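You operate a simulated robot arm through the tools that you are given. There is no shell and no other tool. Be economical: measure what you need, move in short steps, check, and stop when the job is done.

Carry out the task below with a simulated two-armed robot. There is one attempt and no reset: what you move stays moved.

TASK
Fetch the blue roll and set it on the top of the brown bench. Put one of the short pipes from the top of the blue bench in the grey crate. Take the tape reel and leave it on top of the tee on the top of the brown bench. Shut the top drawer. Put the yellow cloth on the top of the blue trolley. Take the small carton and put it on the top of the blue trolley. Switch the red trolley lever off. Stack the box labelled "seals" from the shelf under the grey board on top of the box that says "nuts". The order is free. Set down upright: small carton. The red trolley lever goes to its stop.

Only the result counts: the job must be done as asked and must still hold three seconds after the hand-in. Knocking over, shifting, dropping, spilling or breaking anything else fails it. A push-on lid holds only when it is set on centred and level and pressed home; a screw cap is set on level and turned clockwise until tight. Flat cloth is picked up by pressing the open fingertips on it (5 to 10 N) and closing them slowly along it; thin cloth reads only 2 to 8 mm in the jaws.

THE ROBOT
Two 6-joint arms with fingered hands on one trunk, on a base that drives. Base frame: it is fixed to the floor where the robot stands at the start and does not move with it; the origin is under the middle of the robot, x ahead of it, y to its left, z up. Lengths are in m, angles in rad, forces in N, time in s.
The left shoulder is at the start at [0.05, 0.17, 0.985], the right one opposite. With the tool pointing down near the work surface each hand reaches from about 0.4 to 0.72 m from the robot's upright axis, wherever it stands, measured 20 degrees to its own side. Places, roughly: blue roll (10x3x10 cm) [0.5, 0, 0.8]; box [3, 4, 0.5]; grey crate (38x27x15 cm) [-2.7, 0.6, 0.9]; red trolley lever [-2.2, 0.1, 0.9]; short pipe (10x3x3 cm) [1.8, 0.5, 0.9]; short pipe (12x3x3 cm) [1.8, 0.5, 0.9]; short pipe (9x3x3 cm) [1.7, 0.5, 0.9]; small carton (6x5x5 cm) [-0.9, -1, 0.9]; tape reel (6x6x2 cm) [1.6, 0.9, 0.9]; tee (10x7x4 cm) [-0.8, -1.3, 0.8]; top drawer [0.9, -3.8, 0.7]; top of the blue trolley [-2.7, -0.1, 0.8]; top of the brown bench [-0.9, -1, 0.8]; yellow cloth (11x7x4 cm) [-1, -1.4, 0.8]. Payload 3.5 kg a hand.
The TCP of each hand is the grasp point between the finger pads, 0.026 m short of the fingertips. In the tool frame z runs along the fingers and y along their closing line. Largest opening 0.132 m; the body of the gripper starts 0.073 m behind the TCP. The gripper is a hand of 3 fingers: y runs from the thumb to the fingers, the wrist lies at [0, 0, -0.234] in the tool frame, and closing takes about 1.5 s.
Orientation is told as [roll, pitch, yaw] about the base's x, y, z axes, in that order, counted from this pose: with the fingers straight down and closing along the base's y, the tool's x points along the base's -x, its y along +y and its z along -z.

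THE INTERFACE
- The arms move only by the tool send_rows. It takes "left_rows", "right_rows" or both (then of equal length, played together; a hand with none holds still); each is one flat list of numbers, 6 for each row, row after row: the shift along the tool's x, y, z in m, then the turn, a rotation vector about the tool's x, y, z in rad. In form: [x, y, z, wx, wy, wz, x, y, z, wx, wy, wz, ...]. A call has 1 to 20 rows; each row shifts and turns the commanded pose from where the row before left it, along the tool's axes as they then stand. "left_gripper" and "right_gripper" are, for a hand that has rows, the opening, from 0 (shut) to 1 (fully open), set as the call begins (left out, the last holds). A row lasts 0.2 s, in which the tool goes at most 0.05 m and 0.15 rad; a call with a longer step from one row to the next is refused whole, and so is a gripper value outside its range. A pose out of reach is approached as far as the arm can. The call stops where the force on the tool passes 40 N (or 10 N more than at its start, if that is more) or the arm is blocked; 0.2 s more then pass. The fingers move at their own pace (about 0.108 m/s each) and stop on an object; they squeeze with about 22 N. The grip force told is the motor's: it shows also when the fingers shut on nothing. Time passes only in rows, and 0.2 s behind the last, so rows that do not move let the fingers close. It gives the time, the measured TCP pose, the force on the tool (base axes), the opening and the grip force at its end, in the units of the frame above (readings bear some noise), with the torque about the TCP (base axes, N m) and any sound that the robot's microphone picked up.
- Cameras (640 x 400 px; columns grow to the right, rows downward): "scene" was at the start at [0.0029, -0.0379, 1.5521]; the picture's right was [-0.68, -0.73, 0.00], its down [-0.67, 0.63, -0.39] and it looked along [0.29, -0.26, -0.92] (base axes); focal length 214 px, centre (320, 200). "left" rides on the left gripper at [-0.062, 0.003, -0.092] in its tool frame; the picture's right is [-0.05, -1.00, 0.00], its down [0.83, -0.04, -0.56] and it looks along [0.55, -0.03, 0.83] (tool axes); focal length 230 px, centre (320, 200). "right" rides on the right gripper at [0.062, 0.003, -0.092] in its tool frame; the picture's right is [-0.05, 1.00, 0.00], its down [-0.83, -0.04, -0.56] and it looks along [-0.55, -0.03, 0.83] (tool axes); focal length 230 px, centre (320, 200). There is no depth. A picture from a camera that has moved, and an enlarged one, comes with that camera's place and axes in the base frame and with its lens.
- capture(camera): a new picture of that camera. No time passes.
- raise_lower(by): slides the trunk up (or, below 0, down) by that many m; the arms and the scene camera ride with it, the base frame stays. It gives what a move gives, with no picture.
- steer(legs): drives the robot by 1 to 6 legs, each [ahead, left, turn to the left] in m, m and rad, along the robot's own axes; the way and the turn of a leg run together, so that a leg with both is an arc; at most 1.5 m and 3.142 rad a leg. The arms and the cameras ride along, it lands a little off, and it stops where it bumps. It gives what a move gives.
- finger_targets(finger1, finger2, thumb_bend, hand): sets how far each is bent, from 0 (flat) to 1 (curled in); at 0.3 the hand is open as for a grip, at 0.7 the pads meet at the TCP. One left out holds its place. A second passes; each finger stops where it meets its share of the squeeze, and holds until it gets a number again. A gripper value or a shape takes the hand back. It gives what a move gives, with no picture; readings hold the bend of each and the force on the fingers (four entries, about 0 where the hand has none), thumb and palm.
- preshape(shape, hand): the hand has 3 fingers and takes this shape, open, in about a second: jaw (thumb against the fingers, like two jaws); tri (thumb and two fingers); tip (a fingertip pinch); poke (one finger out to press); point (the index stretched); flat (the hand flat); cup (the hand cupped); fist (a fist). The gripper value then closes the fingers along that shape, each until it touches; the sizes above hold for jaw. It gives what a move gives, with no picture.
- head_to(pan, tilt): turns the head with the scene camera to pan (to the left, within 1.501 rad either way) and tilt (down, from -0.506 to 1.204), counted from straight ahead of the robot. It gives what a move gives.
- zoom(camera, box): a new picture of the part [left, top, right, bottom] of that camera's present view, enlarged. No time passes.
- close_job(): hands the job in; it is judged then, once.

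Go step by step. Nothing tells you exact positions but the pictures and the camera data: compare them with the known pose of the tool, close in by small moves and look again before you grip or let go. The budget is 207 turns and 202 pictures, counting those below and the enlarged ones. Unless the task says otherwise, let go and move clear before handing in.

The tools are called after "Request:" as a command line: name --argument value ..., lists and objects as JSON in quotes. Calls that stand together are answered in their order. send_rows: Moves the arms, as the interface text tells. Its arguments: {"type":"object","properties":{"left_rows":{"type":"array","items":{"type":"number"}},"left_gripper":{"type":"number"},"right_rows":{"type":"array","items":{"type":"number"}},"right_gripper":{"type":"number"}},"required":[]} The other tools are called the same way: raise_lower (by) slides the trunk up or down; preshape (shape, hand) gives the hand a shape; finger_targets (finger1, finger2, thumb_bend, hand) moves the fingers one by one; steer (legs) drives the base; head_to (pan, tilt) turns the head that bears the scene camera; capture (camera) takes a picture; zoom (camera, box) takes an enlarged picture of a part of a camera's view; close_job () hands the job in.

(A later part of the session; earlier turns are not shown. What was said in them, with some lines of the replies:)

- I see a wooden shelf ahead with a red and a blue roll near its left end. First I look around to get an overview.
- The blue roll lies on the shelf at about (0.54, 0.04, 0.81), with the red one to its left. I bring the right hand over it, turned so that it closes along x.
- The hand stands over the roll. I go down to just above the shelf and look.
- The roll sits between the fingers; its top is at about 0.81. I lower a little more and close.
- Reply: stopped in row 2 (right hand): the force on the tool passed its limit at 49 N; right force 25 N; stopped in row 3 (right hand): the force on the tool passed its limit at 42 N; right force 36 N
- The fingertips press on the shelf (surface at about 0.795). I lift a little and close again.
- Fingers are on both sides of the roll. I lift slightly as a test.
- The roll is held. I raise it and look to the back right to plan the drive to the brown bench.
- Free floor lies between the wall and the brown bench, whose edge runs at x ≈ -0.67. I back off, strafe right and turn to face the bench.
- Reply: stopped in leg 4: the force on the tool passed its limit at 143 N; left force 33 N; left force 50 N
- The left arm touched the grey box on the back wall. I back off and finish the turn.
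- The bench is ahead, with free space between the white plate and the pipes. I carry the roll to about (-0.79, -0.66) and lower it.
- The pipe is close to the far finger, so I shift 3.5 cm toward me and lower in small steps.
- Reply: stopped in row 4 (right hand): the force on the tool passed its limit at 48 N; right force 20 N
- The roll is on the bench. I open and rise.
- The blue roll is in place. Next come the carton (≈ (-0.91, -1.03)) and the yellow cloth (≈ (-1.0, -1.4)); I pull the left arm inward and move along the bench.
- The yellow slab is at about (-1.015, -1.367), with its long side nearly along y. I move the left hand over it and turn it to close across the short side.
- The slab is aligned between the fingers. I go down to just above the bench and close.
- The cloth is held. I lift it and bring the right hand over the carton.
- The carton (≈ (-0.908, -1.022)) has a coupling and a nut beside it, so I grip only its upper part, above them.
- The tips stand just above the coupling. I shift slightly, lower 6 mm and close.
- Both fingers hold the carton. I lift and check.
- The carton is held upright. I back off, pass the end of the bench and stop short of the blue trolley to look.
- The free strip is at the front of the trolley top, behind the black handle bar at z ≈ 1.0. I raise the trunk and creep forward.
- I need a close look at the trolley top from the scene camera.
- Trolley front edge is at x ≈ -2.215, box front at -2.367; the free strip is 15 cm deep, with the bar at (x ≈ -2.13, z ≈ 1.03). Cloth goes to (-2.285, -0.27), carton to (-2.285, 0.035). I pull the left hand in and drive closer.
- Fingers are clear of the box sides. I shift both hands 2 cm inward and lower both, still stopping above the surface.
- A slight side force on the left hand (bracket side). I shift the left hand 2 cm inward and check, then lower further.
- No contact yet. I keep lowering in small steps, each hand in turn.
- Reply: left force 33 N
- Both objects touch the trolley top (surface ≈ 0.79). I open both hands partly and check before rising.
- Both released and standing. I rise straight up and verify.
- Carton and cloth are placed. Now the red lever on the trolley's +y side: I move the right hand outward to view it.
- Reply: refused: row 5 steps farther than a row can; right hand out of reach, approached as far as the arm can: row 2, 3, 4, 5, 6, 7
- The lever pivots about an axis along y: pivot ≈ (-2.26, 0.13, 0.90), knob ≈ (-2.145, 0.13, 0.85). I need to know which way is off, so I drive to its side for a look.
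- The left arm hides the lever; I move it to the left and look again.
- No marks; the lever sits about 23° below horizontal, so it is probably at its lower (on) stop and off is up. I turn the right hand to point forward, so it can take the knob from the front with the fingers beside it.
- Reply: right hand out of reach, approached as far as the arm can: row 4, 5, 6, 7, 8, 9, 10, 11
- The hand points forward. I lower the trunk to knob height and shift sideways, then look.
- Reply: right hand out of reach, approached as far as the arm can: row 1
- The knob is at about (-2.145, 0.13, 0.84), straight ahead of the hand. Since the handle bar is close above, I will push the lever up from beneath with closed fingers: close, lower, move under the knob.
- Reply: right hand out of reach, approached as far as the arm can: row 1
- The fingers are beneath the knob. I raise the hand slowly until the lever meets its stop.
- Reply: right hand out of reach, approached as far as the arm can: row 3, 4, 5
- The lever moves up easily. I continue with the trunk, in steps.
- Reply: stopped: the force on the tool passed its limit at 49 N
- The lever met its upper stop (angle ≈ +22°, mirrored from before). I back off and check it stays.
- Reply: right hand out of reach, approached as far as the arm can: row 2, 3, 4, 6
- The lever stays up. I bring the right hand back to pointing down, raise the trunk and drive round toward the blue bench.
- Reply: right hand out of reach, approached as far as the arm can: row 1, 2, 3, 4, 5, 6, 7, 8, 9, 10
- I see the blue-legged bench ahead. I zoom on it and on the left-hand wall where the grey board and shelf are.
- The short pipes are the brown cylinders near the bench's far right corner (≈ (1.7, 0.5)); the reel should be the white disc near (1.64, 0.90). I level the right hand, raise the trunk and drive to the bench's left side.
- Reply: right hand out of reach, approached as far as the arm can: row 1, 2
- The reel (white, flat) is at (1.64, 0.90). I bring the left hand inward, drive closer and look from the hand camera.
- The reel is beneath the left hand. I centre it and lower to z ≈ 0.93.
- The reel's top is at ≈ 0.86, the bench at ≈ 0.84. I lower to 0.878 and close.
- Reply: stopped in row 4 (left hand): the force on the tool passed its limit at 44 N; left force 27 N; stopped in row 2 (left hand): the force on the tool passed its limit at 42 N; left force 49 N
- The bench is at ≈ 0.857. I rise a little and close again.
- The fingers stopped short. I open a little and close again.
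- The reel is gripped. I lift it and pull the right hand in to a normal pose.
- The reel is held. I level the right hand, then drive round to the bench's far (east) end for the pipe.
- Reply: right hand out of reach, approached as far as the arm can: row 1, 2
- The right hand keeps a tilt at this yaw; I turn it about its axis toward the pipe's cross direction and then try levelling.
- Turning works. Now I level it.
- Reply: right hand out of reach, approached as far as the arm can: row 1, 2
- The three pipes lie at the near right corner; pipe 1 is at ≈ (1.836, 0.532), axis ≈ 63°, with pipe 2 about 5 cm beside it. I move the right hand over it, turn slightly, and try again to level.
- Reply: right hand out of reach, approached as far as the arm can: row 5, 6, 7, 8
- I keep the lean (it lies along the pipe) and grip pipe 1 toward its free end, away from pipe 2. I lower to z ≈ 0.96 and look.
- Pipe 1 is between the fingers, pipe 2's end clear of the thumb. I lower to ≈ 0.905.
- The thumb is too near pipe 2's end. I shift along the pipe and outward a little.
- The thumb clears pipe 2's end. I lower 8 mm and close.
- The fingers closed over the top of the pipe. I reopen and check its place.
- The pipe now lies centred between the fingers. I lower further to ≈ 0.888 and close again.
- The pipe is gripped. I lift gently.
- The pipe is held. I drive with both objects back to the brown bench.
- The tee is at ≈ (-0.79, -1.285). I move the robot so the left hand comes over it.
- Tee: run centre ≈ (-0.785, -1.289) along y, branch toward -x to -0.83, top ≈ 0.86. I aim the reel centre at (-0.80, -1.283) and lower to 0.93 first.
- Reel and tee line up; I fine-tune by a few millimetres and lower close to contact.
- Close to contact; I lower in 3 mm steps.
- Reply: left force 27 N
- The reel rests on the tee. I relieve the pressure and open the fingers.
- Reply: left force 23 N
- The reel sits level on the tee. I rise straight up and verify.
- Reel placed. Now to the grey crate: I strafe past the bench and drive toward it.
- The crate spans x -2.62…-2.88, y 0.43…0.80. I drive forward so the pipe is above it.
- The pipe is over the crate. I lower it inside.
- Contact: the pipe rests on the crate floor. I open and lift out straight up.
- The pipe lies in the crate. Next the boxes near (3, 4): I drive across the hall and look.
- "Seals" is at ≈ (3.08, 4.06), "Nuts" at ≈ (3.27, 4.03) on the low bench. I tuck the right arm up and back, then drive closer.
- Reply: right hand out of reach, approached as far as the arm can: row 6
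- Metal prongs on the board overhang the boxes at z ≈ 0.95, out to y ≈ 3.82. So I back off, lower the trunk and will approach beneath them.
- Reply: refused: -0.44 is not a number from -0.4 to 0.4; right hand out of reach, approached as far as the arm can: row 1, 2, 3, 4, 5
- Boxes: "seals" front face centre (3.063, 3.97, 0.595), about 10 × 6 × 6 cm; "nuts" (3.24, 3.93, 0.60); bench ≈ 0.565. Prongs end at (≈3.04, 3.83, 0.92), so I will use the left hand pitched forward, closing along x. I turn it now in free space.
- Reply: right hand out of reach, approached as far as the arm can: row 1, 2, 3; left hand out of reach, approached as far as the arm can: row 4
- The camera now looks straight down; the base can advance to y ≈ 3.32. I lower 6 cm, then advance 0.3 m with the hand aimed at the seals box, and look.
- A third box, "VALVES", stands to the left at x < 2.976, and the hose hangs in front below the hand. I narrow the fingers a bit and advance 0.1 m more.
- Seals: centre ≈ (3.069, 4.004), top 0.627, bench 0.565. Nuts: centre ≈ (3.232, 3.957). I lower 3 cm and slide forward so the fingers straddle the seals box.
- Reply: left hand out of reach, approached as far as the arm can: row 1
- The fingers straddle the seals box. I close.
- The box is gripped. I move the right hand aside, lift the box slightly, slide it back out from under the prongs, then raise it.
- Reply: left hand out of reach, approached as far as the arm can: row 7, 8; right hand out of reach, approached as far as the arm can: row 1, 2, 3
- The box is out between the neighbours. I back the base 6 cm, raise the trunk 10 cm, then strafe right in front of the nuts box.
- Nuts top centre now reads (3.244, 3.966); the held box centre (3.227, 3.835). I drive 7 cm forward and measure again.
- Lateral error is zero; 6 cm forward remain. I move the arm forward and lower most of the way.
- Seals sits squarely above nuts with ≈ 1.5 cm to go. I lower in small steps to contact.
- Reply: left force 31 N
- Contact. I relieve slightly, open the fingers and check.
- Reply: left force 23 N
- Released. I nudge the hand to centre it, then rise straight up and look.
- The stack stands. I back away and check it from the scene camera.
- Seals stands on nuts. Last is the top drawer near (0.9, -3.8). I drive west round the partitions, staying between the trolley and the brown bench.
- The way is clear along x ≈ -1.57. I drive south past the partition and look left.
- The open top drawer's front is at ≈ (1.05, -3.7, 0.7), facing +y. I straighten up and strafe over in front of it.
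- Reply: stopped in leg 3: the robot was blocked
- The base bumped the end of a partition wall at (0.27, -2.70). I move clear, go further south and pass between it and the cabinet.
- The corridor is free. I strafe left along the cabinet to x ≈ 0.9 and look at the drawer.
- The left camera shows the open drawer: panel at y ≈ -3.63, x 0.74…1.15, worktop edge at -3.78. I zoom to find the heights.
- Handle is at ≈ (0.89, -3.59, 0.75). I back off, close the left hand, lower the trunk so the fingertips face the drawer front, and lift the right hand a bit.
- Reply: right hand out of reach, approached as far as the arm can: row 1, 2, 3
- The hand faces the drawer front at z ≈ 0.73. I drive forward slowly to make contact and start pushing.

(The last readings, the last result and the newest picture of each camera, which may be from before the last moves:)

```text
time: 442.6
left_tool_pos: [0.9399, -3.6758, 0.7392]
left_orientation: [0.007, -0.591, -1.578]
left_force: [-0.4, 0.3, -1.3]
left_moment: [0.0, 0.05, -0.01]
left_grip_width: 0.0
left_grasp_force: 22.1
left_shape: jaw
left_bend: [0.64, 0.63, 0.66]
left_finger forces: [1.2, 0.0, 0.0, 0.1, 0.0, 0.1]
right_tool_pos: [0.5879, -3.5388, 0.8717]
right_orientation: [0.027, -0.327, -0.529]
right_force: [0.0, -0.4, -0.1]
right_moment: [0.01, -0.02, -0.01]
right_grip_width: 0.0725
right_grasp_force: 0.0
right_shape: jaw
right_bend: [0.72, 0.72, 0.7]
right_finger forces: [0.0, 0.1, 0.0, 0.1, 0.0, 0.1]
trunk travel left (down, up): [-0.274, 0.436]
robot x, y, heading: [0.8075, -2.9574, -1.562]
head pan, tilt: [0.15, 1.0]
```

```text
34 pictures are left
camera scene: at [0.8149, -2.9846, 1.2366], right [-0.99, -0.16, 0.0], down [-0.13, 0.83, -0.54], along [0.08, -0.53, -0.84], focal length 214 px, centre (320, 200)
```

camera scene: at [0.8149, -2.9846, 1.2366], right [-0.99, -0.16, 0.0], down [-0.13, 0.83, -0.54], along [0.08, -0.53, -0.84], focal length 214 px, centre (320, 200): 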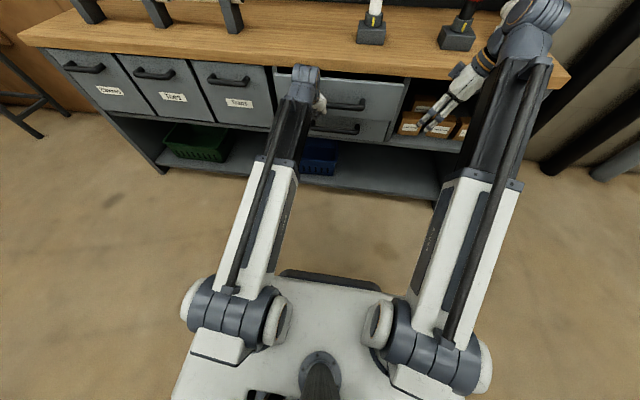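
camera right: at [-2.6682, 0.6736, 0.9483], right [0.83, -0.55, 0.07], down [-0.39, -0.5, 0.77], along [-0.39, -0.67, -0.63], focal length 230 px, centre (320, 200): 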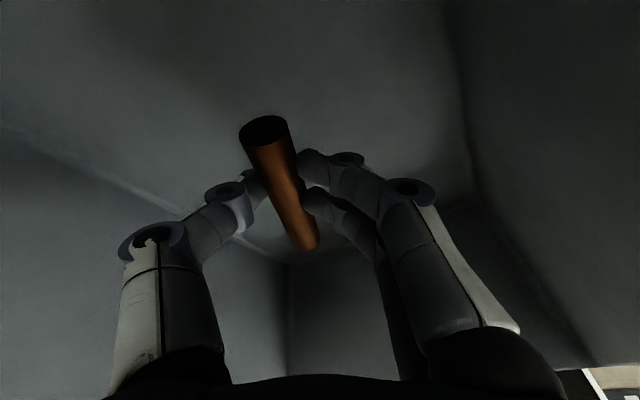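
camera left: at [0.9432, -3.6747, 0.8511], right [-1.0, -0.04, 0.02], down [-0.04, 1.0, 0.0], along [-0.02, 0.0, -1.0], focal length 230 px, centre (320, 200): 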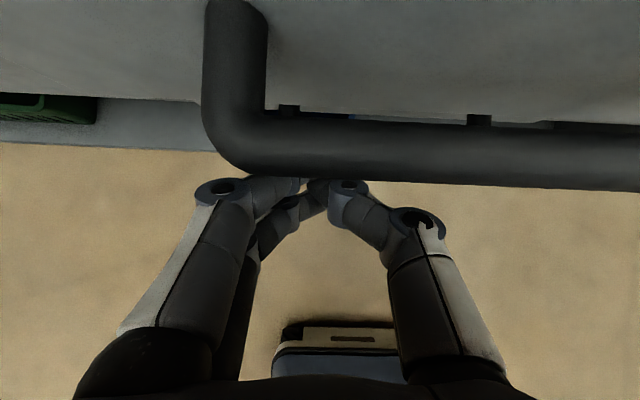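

The drawer is moving in easily. I keep pushing until it stops.

Request:
send_rows --left_rows '[-0.0125, 0, 0.0084, 0, 0, 0, -0.0125, 0, 0.0084, 0, 0, 0, -0.0125, 0, 0.0084, 0, 0, 0, -0.0125, 0, 0.0084, 0, 0, 0]'

Request:
capture --camera "left"

Request:
zoom --camera "scene" --box '[180, 30, 440, 180]'

```text
time: 443.7
left_tool_pos: [0.9405, -3.7321, 0.7396]
left_orientation: [0.007, -0.578, -1.575]
left_force: [0.6, 10.9, -1.3]
left_moment: [-0.18, 0.08, 0.26]
left_grip_width: 0.0001
left_grasp_force: 21.4
left_shape: jaw
left_bend: [0.64, 0.63, 0.66]
left_finger forces: [9.3, 0.1, 0.0, 0.0, 0.1, 0.1]
right_tool_pos: [0.5878, -3.5386, 0.8719]
right_orientation: [0.026, -0.328, -0.528]
right_force: [-0.4, 0.1, 0.5]
right_moment: [-0.02, 0.02, 0.02]
right_grip_width: 0.0726
right_grasp_force: 0.1
right_shape: jaw
right_bend: [0.72, 0.72, 0.7]
right_finger forces: [0.0, 0.1, 0.0, 0.0, 0.0, 0.0]
trunk travel left (down, up): [-0.274, 0.436]
robot x, y, heading: [0.8006, -2.9574, -1.562]
head pan, tilt: [0.15, 1.0]
stopped in row 4 (left hand): the force on the tool passed its limit at 42 N (the readings are from after the stop); the commanded pose is now the measured one
```

```text
33 pictures are left
camera left: at [0.944, -3.733, 0.8508], right [-1.0, -0.04, 0.02], down [-0.04, 1.0, 0.01], along [-0.02, 0.01, -1.0], focal length 230 px, centre (320, 200)
```

left: 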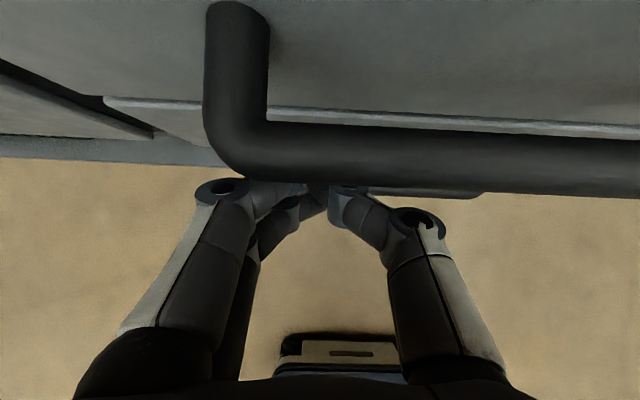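

```text
2.46 times, centred on (310, 105) of scene
camera zoom: at [0.815, -2.983, 1.2367], right [-0.99, -0.16, 0.0], down [-0.13, 0.83, -0.54], along [0.08, -0.53, -0.84], focal length 528 px, centre (345, 434)
```

zoom: 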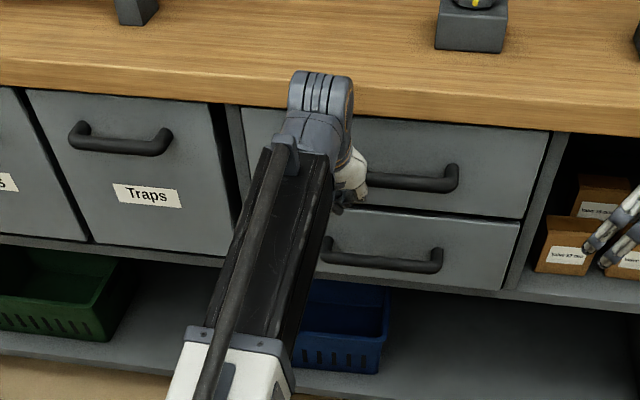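

The drawer stopped and looks flush. I back the hand off and inspect.

Request:
steer --legs '[[-0.2, 0, 0]]'

Request:
head_to --pan -0.05 --tilt 0.6

Request:
zoom --camera "scene" --box '[180, 100, 440, 260]'

```text
time: 445.3
left_tool_pos: [0.9411, -3.5361, 0.7393]
left_orientation: [0.006, -0.58, -1.575]
left_force: [-0.4, -0.2, -0.2]
left_moment: [-0.03, -0.02, 0.0]
left_grip_width: 0.0001
left_grasp_force: 21.1
left_shape: jaw
left_bend: [0.64, 0.63, 0.66]
left_finger forces: [0.0, 0.0, 0.0, 0.0, 0.0, 0.0]
right_tool_pos: [0.5878, -3.3398, 0.872]
right_orientation: [0.026, -0.327, -0.527]
right_force: [0.0, 0.6, 0.3]
right_moment: [0.0, -0.01, 0.0]
right_grip_width: 0.0726
right_grasp_force: 0.0
right_shape: jaw
right_bend: [0.72, 0.72, 0.7]
right_finger forces: [0.0, 0.0, 0.1, 0.0, 0.1, 0.0]
trunk travel left (down, up): [-0.274, 0.436]
robot x, y, heading: [0.8011, -2.7595, -1.562]
head pan, tilt: [0.15, 1.0]
```

```text
time: 446.2
left_tool_pos: [0.9391, -3.5356, 0.7388]
left_orientation: [0.009, -0.579, -1.574]
left_force: [-0.4, -0.8, 0.4]
left_moment: [-0.03, -0.03, 0.0]
left_grip_width: 0.0001
left_grasp_force: 22.0
left_shape: jaw
left_bend: [0.64, 0.63, 0.66]
left_finger forces: [0.0, 0.1, 0.1, 0.0, 0.1, 0.0]
right_tool_pos: [0.5872, -3.3383, 0.8714]
right_orientation: [0.029, -0.328, -0.528]
right_force: [-0.2, -0.8, -0.2]
right_moment: [0.05, 0.01, -0.03]
right_grip_width: 0.0727
right_grasp_force: 0.0
right_shape: jaw
right_bend: [0.72, 0.72, 0.7]
right_finger forces: [0.1, 0.0, 0.1, 0.0, 0.0, 0.1]
trunk travel left (down, up): [-0.274, 0.436]
robot x, y, heading: [0.8034, -2.7588, -1.56]
head pan, tilt: [-0.051, 0.6]
```

```text
2.46 times, centred on (310, 180) of scene
camera zoom: at [0.7988, -2.805, 1.2685], right [-1.0, 0.04, 0.0], down [0.02, 0.57, -0.82], along [-0.03, -0.82, -0.57], focal length 528 px, centre (345, 249)
```

zoom: 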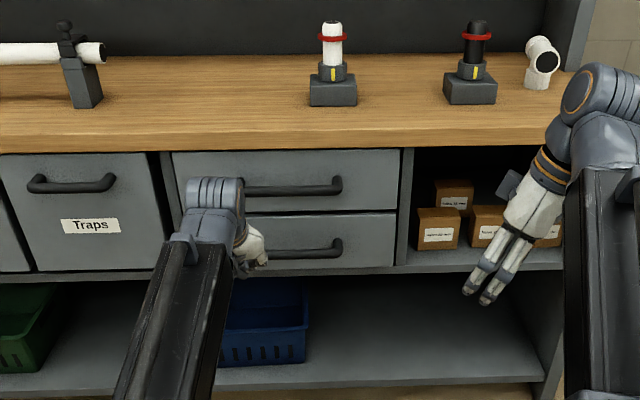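

Request:
zoom --camera "scene" --box '[310, 150, 370, 215]'

Request:
zoom --camera "scene" --box '[225, 150, 285, 215]'

```text
6.15 times, centred on (340, 182) of scene
camera zoom: at [0.7988, -2.805, 1.2685], right [-1.0, 0.04, 0.0], down [0.02, 0.57, -0.82], along [-0.03, -0.82, -0.57], focal length 1320 px, centre (197, 308)
```

zoom: 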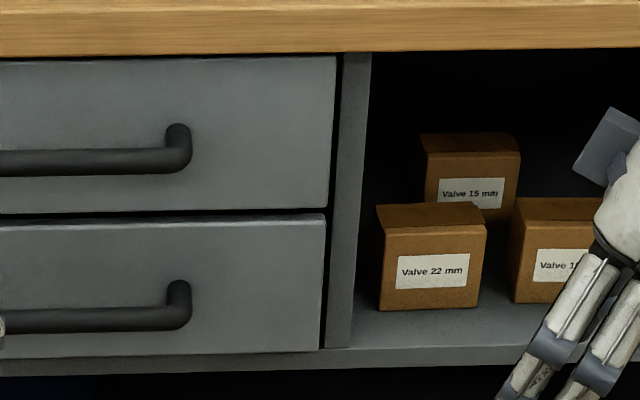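

```text
6.15 times, centred on (255, 182) of scene
camera zoom: at [0.7988, -2.805, 1.2685], right [-1.0, 0.04, 0.0], down [0.02, 0.57, -0.82], along [-0.03, -0.82, -0.57], focal length 1320 px, centre (720, 308)
```

zoom: 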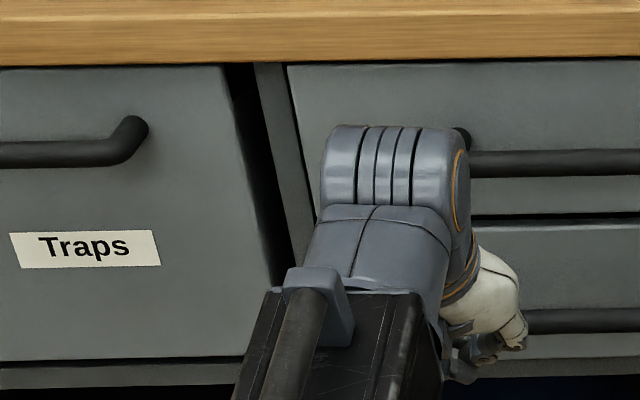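

It looks flush, but I verify from above with the left camera, comparing its handle with the neighbouring closed drawer's handle.

Request:
raise_lower --by 0.325

Request:
steer --legs '[[0.12, 0.12, 0]]'

Request:
capture --camera "left"

```text
time: 449.4
left_tool_pos: [0.9407, -3.5367, 1.064]
left_orientation: [0.009, -0.579, -1.574]
left_force: [-0.6, -0.5, -0.4]
left_moment: [0.04, -0.02, 0.0]
left_grip_width: 0.0001
left_grasp_force: 22.0
left_shape: jaw
left_bend: [0.64, 0.63, 0.66]
left_finger forces: [0.1, 0.1, 0.1, 0.0, 0.0, 0.0]
right_tool_pos: [0.5865, -3.3386, 1.1977]
right_orientation: [0.029, -0.328, -0.525]
right_force: [-0.1, -0.3, -0.2]
right_moment: [-0.01, -0.02, -0.02]
right_grip_width: 0.0725
right_grasp_force: 0.1
right_shape: jaw
right_bend: [0.72, 0.72, 0.7]
right_finger forces: [0.0, 0.0, 0.1, 0.1, 0.0, 0.1]
trunk travel left (down, up): [-0.599, 0.111]
robot x, y, heading: [0.7999, -2.7575, -1.564]
head pan, tilt: [-0.051, 0.6]
```

```text
time: 450.9
left_tool_pos: [1.0664, -3.6538, 1.0641]
left_orientation: [0.006, -0.579, -1.57]
left_force: [1.3, 0.2, -0.9]
left_moment: [-0.04, 0.0, -0.01]
left_grip_width: 0.0
left_grasp_force: 21.8
left_shape: jaw
left_bend: [0.64, 0.63, 0.66]
left_finger forces: [0.1, 0.0, 0.0, 0.1, 0.0, 0.0]
right_tool_pos: [0.7128, -3.4605, 1.1965]
right_orientation: [0.028, -0.328, -0.524]
right_force: [-0.4, 0.8, -0.2]
right_moment: [0.01, 0.0, -0.05]
right_grip_width: 0.0726
right_grasp_force: 0.0
right_shape: jaw
right_bend: [0.72, 0.72, 0.7]
right_finger forces: [0.0, 0.0, 0.0, 0.0, 0.0, 0.0]
trunk travel left (down, up): [-0.599, 0.111]
robot x, y, heading: [0.9262, -2.8735, -1.561]
head pan, tilt: [-0.051, 0.6]
```

```text
28 pictures are left
camera left: at [1.0688, -3.6545, 1.1756], right [-1.0, -0.05, 0.02], down [-0.05, 1.0, 0.01], along [-0.02, 0.01, -1.0], focal length 230 px, centre (320, 200)
```

left: 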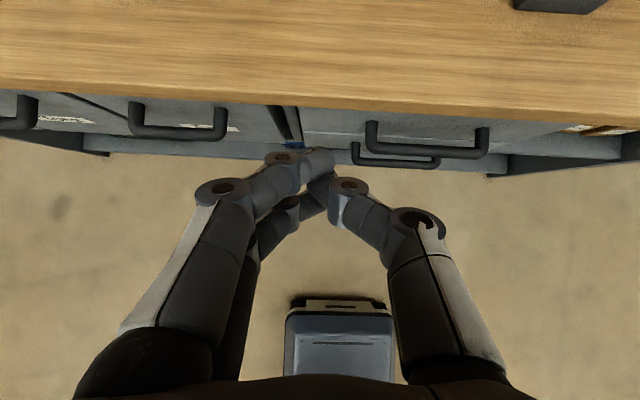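

The top drawer's handle stands out just like the closed neighbours' handles, so it is fully shut. Everything is placed, both hands are empty and clear, so I hand in.

Request:
close_job

```text
The job is handed in.
```

All eight tasks are done and the job is handed in, with both hands empty and clear.

- **Blue roll:** on the top of the brown bench.
- **Short pipe:** lying in the grey crate.
- **Tape reel:** resting level on the tee on the brown bench.
- **Top drawer:** pushed in until it stopped; its handle lines up with the closed drawers next to it.
- **Yellow cloth:** on the top of the blue trolley, at the front.
- **Small carton:** upright on the top of the blue trolley.
- **Red trolley lever:** pushed up to its stop. There were no on/off marks. I took up as off because it sat at a mirrored angle below horizontal and moved up freely.
- **"Seals" box:** stacked on the "nuts" box.

The robot bumped into something twice while driving: the left arm touched the grey box on a wall, and the base touched the end of a partition wall. I saw no sign that either moved.
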